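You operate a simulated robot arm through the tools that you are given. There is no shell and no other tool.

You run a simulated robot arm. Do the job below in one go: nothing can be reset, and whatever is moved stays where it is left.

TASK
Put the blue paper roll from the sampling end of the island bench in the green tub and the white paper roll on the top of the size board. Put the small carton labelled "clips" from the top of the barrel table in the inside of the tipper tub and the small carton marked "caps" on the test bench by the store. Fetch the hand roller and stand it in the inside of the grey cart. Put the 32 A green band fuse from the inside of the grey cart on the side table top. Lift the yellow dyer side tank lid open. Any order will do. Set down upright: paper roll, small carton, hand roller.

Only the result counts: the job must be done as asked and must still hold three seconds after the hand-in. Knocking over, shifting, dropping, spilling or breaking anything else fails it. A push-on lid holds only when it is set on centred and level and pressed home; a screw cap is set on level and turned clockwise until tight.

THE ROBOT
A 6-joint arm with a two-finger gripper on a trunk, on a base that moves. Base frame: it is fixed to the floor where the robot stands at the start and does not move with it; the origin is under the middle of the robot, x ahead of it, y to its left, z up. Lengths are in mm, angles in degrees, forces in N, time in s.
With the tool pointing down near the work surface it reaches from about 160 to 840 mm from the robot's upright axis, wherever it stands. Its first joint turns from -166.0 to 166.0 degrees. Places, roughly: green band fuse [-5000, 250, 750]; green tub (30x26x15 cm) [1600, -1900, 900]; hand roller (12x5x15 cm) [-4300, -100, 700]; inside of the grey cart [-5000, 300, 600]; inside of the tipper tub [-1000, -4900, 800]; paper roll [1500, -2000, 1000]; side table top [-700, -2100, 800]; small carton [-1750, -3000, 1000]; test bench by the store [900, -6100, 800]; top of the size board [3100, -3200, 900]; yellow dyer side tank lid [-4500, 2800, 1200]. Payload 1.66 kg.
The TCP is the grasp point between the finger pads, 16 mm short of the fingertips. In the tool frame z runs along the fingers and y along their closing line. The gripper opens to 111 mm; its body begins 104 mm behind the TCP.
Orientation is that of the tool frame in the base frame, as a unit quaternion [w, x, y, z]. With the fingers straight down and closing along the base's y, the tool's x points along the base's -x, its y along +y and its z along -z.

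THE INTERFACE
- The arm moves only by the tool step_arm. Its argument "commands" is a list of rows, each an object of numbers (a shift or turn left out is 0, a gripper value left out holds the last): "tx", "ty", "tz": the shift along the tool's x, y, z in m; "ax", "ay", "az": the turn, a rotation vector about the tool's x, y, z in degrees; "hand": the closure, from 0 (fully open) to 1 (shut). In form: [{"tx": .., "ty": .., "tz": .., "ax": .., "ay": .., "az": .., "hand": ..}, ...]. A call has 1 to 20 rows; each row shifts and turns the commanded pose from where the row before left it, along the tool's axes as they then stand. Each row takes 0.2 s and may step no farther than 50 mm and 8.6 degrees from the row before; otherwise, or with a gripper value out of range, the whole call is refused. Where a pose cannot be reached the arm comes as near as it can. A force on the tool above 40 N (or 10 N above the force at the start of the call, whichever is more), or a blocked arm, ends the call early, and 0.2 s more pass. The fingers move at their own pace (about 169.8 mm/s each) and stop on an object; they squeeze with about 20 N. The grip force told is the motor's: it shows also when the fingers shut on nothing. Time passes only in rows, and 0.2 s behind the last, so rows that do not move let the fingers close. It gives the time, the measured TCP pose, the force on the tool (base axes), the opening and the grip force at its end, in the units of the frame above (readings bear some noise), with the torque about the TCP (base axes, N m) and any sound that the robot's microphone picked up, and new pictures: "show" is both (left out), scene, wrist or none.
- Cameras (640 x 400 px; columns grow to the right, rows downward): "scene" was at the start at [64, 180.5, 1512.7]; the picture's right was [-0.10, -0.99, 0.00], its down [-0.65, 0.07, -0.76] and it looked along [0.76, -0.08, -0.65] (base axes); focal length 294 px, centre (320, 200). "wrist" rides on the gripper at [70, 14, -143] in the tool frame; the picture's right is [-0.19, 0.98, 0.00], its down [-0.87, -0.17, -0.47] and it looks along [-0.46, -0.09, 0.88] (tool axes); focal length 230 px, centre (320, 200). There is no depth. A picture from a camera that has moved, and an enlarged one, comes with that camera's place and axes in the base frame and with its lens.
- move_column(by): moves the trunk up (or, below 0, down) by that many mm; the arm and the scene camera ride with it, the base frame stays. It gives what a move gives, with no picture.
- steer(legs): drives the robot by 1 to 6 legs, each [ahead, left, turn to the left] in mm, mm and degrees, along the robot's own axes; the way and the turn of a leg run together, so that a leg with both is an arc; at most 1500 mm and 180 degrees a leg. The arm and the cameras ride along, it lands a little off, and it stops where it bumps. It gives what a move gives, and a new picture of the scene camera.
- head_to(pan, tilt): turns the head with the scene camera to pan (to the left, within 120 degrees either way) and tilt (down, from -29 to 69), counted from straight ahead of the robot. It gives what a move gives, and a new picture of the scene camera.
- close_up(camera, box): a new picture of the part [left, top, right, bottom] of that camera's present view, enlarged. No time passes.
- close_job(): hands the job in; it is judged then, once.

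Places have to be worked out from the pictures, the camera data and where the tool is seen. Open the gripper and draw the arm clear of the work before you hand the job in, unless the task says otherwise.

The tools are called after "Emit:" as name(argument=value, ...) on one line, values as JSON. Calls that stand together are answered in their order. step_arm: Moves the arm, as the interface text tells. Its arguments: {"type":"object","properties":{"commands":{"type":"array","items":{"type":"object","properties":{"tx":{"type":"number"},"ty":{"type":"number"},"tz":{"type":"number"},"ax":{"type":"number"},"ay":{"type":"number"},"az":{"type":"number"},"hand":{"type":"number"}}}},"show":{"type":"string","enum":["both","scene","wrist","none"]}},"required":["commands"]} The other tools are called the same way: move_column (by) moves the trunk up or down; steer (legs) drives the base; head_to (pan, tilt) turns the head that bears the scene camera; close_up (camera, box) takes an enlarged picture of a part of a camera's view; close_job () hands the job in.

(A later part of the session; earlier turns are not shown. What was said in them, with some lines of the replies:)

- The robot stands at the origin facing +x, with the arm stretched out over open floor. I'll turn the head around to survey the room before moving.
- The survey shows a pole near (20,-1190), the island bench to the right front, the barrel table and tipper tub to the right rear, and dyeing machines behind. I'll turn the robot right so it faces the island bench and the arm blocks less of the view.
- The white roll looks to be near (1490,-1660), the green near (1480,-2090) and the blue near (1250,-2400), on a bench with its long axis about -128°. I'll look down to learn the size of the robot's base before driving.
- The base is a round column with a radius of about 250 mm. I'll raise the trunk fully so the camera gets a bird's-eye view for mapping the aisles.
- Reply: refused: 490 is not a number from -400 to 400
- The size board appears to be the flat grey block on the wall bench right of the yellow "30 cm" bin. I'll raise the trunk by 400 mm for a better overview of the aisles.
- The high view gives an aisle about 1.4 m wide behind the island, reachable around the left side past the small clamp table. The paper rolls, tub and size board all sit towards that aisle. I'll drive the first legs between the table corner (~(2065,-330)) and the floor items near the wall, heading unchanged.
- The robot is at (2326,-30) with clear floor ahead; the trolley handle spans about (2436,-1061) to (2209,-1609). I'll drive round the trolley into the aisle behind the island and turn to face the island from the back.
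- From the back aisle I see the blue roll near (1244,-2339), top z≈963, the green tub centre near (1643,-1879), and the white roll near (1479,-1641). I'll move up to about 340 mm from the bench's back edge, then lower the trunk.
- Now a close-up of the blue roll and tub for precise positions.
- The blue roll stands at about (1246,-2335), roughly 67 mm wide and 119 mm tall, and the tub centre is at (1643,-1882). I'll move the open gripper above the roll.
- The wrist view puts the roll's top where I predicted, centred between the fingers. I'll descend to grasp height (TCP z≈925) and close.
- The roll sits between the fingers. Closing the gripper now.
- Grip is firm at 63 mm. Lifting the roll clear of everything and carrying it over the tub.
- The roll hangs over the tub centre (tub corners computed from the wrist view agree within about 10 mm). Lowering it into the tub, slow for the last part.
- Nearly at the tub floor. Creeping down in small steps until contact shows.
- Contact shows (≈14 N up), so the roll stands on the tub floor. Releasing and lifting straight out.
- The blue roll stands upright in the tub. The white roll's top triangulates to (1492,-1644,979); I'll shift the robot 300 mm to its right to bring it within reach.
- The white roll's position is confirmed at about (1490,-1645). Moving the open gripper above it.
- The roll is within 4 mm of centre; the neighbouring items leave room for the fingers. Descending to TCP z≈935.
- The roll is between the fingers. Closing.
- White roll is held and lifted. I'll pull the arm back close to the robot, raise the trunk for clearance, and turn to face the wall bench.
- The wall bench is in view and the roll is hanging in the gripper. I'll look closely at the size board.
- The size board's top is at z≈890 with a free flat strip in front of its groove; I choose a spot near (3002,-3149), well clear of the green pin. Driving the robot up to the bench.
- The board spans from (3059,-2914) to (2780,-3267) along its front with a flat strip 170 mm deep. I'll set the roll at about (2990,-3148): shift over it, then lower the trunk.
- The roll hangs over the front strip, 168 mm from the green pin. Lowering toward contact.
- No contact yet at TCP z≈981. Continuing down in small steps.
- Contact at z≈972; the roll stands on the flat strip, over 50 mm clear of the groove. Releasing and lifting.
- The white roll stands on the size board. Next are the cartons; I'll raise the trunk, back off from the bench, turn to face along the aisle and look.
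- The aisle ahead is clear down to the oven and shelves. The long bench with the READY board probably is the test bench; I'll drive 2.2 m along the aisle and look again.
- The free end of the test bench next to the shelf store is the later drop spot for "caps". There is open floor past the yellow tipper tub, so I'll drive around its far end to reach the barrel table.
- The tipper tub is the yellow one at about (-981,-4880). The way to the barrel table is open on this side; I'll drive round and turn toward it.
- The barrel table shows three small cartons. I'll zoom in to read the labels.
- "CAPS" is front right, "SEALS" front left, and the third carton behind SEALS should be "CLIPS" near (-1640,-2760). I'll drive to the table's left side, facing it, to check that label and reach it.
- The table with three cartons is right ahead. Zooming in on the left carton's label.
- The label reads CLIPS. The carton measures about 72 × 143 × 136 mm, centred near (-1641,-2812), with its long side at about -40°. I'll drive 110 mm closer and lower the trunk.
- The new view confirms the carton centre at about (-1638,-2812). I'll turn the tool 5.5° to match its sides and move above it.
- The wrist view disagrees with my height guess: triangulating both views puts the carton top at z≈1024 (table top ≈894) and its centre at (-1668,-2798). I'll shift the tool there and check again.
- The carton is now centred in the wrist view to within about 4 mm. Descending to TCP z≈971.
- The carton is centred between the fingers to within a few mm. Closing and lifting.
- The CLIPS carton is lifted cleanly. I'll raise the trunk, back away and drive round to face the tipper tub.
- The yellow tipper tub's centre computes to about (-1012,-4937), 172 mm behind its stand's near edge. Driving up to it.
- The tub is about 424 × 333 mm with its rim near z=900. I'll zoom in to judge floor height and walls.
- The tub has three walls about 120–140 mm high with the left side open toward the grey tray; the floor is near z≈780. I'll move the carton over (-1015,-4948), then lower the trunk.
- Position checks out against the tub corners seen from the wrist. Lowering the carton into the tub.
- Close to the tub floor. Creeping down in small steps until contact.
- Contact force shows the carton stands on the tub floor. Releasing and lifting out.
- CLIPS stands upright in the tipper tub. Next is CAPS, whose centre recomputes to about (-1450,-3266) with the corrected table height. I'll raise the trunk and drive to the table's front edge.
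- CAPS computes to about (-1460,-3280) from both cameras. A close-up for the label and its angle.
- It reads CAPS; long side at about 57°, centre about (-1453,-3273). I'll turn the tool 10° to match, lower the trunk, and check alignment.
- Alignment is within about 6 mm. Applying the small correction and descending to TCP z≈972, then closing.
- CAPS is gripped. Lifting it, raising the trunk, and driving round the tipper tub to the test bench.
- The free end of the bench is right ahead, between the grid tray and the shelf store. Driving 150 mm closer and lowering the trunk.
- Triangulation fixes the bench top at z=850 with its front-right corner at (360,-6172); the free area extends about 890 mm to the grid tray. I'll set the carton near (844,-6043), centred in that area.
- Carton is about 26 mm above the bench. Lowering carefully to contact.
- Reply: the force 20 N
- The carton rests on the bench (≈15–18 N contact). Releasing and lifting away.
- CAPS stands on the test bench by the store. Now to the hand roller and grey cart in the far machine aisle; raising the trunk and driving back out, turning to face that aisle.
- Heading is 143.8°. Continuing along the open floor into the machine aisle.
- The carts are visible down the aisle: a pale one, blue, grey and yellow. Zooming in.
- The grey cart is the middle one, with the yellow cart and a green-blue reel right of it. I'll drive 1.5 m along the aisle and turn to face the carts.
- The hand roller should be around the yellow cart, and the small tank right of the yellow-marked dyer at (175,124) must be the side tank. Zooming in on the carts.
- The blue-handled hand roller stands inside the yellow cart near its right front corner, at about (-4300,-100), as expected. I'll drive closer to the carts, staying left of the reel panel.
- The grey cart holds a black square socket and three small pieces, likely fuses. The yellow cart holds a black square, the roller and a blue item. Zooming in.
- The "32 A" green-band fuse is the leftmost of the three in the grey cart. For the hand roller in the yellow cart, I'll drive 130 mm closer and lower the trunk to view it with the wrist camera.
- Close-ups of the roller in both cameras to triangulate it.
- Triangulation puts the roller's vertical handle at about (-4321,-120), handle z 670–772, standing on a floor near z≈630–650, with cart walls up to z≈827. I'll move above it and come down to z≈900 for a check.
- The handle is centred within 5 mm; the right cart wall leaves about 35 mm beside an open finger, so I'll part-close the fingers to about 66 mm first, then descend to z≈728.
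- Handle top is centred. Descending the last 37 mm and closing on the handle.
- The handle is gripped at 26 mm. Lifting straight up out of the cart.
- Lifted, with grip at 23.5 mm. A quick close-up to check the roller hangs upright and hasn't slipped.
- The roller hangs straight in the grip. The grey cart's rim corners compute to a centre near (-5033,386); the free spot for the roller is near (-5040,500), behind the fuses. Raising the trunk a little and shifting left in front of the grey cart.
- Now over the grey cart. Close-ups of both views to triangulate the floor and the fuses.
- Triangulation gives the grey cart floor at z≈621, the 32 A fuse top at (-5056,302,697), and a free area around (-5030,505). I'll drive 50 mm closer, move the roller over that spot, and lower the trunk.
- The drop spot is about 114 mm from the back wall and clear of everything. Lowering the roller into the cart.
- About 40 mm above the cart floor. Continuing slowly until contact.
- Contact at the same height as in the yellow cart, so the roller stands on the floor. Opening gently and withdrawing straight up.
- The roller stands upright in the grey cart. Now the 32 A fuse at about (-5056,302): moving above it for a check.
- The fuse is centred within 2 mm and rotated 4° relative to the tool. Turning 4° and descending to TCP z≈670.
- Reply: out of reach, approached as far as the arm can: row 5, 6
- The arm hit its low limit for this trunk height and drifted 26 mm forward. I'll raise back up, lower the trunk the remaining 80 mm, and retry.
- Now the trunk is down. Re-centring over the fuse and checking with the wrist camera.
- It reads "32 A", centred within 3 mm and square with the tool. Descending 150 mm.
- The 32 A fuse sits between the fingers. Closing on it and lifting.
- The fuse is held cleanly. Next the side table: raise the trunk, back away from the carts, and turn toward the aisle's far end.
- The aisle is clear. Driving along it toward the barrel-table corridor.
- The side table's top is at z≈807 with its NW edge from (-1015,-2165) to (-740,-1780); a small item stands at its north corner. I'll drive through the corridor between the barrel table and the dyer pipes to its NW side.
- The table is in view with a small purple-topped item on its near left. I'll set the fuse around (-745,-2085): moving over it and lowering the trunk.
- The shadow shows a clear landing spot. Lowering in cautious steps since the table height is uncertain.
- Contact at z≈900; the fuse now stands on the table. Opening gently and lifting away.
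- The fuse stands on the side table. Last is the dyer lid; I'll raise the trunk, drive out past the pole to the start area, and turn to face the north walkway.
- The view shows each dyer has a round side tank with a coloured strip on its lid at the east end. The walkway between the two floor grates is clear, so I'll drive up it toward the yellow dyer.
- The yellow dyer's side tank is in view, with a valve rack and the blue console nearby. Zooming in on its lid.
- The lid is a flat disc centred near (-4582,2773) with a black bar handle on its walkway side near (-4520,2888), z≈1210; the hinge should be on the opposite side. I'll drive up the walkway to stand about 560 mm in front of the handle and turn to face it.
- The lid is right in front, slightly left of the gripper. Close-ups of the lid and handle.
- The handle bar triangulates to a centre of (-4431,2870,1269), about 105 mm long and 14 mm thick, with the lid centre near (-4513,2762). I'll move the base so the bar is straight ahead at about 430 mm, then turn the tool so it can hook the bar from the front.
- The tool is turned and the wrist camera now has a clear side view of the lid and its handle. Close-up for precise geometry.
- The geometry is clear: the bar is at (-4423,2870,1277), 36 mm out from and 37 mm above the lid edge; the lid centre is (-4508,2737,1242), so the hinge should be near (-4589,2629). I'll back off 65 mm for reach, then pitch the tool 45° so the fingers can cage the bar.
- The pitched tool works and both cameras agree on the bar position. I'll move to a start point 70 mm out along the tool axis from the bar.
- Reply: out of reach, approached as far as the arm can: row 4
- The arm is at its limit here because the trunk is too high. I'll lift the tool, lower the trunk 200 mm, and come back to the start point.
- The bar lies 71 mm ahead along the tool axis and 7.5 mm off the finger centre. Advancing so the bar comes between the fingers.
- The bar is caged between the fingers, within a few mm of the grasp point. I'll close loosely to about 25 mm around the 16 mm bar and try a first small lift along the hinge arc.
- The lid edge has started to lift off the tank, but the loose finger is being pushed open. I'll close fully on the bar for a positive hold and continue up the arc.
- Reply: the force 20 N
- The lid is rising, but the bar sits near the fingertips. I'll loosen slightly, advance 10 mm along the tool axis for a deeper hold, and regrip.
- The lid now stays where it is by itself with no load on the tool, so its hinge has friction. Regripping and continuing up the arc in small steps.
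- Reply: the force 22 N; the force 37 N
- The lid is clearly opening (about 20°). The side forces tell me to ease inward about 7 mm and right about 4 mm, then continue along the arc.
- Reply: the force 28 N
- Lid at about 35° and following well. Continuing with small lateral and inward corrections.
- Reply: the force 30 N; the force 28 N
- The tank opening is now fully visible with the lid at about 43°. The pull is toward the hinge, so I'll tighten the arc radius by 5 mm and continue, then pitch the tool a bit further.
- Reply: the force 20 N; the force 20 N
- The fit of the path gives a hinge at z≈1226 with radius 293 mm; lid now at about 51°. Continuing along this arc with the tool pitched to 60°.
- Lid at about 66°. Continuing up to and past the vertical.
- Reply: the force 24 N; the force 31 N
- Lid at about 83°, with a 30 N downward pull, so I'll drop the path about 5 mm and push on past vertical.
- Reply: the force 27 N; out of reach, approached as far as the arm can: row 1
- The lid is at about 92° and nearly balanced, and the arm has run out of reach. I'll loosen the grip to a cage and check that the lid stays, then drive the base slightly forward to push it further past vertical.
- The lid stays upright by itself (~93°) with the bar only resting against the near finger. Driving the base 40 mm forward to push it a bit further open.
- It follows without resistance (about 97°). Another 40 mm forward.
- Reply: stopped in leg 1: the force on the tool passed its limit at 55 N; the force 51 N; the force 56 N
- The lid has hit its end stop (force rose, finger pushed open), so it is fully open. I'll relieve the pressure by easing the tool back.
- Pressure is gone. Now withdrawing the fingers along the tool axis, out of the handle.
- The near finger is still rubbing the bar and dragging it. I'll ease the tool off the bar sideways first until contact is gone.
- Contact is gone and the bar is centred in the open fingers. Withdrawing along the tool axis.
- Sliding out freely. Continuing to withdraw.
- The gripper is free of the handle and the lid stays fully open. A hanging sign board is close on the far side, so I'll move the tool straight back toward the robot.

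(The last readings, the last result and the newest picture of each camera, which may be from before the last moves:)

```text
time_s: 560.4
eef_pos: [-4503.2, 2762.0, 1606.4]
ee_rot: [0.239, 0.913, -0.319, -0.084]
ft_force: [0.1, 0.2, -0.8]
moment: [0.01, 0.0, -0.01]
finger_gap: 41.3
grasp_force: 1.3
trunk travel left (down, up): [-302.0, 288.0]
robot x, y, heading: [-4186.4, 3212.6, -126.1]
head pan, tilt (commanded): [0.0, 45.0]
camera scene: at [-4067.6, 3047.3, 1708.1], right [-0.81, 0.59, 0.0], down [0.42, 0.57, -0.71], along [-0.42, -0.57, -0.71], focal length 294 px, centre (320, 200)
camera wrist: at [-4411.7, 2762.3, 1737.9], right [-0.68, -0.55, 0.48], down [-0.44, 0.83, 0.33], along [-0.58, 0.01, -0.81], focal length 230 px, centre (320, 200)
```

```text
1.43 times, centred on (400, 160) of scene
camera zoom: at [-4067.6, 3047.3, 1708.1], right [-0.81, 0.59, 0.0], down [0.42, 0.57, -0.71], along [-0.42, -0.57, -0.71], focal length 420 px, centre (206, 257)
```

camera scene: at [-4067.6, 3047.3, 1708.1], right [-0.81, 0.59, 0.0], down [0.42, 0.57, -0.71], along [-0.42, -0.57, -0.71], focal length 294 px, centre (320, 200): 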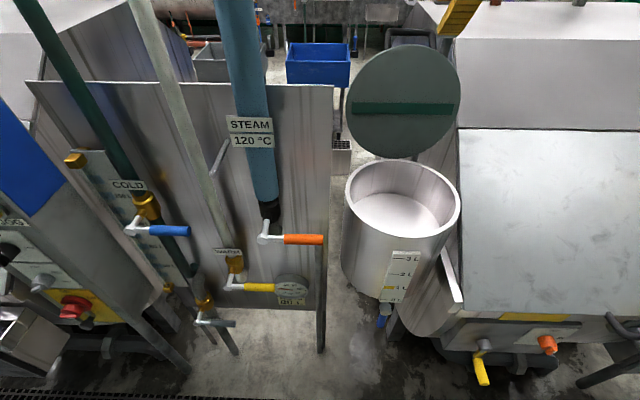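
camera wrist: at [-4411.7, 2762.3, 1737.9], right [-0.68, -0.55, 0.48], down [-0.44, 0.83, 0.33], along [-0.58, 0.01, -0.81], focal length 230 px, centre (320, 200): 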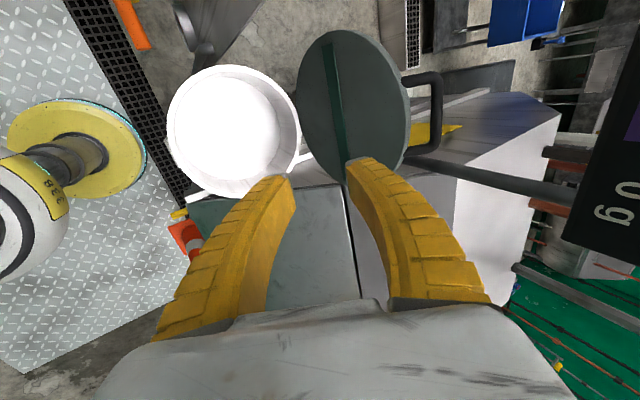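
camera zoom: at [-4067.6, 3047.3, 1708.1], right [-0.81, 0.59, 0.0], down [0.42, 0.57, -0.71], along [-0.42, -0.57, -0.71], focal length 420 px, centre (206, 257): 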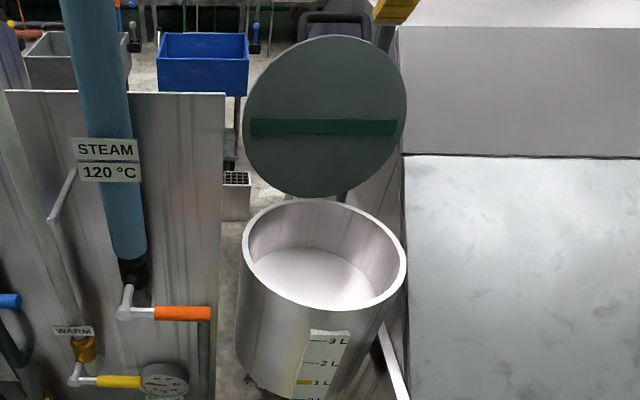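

The lid stands fully open by itself. I'll open the gripper, back the robot away, and check the lid once more.

Emit:
step_arm(commands=[{"hand": 0.3}, {"hand": 0}, {"hand": 0}], show="none")

Emit:
steer(legs=[[-220, 0, 0]])

Emit:
head_to(pan=0, tilt=35)

Emit:
close_up(camera="scene", box=[120, 40, 480, 265])

```text
time_s: 561.2
eef_pos: [-4502.3, 2760.7, 1606.6]
ee_rot: [0.239, 0.914, -0.318, -0.083]
ft_force: [1.2, -0.6, 0.2]
moment: [-0.02, 0.03, 0.03]
finger_gap: 110.8
grasp_force: 0.2
trunk travel left (down, up): [-302.0, 288.0]
robot x, y, heading: [-4186.8, 3211.7, -126.3]
head pan, tilt (commanded): [0.0, 45.0]
```

```text
time_s: 562.9
eef_pos: [-4372.9, 2939.9, 1606.2]
ee_rot: [0.24, 0.913, -0.318, -0.084]
ft_force: [0.3, -0.1, 0.2]
moment: [-0.01, 0.03, 0.01]
finger_gap: 110.9
grasp_force: 0.1
trunk travel left (down, up): [-302.0, 288.0]
robot x, y, heading: [-4058.6, 3386.9, -126.1]
head pan, tilt (commanded): [0.0, 45.0]
camera scene: at [-3937.6, 3226.0, 1708.2], right [-0.81, 0.59, 0.0], down [0.42, 0.57, -0.71], along [-0.42, -0.57, -0.71], focal length 294 px, centre (320, 200)
```

scene: 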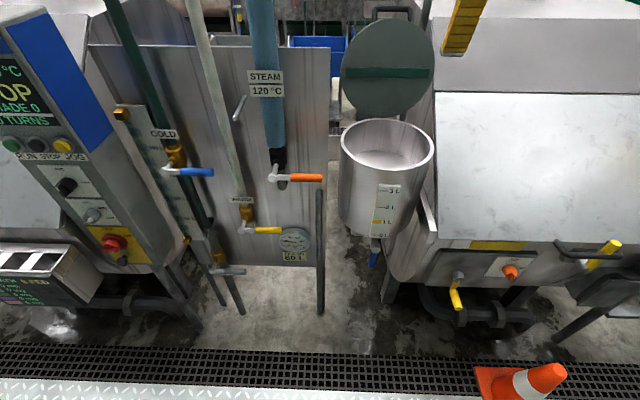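

```text
time_s: 563.6
eef_pos: [-4374.1, 2937.9, 1607.3]
ee_rot: [0.239, 0.913, -0.319, -0.084]
ft_force: [-0.2, 0.2, 0.2]
moment: [-0.01, -0.02, 0.02]
finger_gap: 111.0
grasp_force: 0.0
trunk travel left (down, up): [-302.0, 288.0]
robot x, y, heading: [-4055.6, 3384.2, -126.1]
head pan, tilt (commanded): [0.0, 35.0]
camera scene: at [-3942.6, 3219.1, 1722.9], right [-0.81, 0.59, 0.0], down [0.34, 0.46, -0.82], along [-0.48, -0.66, -0.57], focal length 294 px, centre (320, 200)
```

scene: 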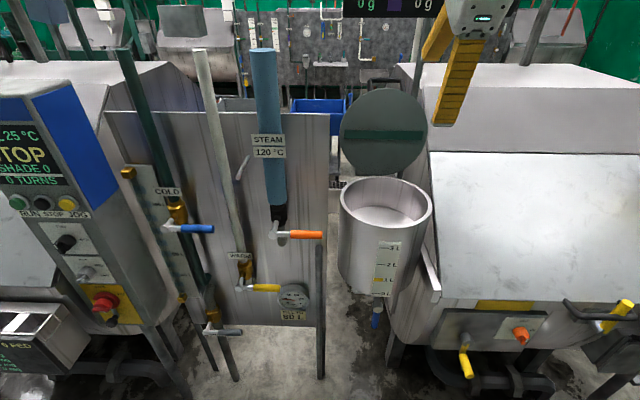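

```text
1.78 times, centred on (300, 152) of scene
camera zoom: at [-3942.6, 3219.1, 1722.9], right [-0.81, 0.59, 0.0], down [0.34, 0.46, -0.82], along [-0.48, -0.66, -0.57], focal length 523 px, centre (356, 284)
```

zoom: 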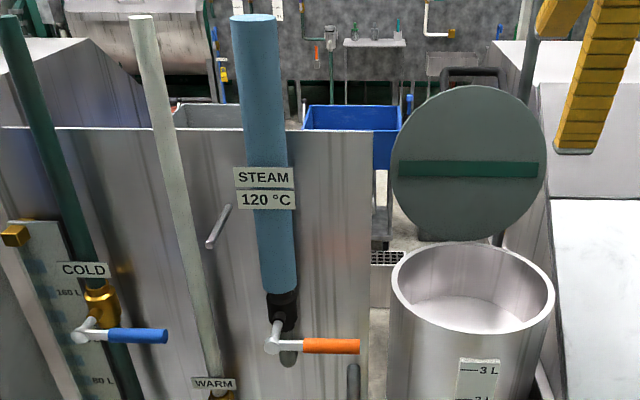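

All items are in place: the lid stays fully open, the gripper is open and the arm is clear of the work. Handing in the job.

Emit:
close_job()

```text
The job is handed in.
```

All the tasks are done and the job is handed in. I don't have the verdict on it.

- **Blue paper roll:** upright in the green tub.
- **White paper roll:** upright on the flat front strip of the size board.
- **"Clips" carton:** upright inside the yellow tipper tub.
- **"Caps" carton:** upright on the free end of the test bench, next to the shelf store.
- **Hand roller:** standing in the grey cart, clear of the two remaining fuses.
- **32 A green band fuse:** standing on the side table top.
- **Yellow dyer side tank lid:** open at roughly 95–100°. It stayed open by itself after I let go and backed away. While opening it I pushed it against its end stop until the drive cut out on tool force (55 N), then eased off.

I checked each item by camera when I set it down, but did not go back to look at the earlier ones before hand-in. Apart from the lid stop, no drive or arm move reported hitting anything. Before hand-in I opened the gripper fully and drew the arm clear.
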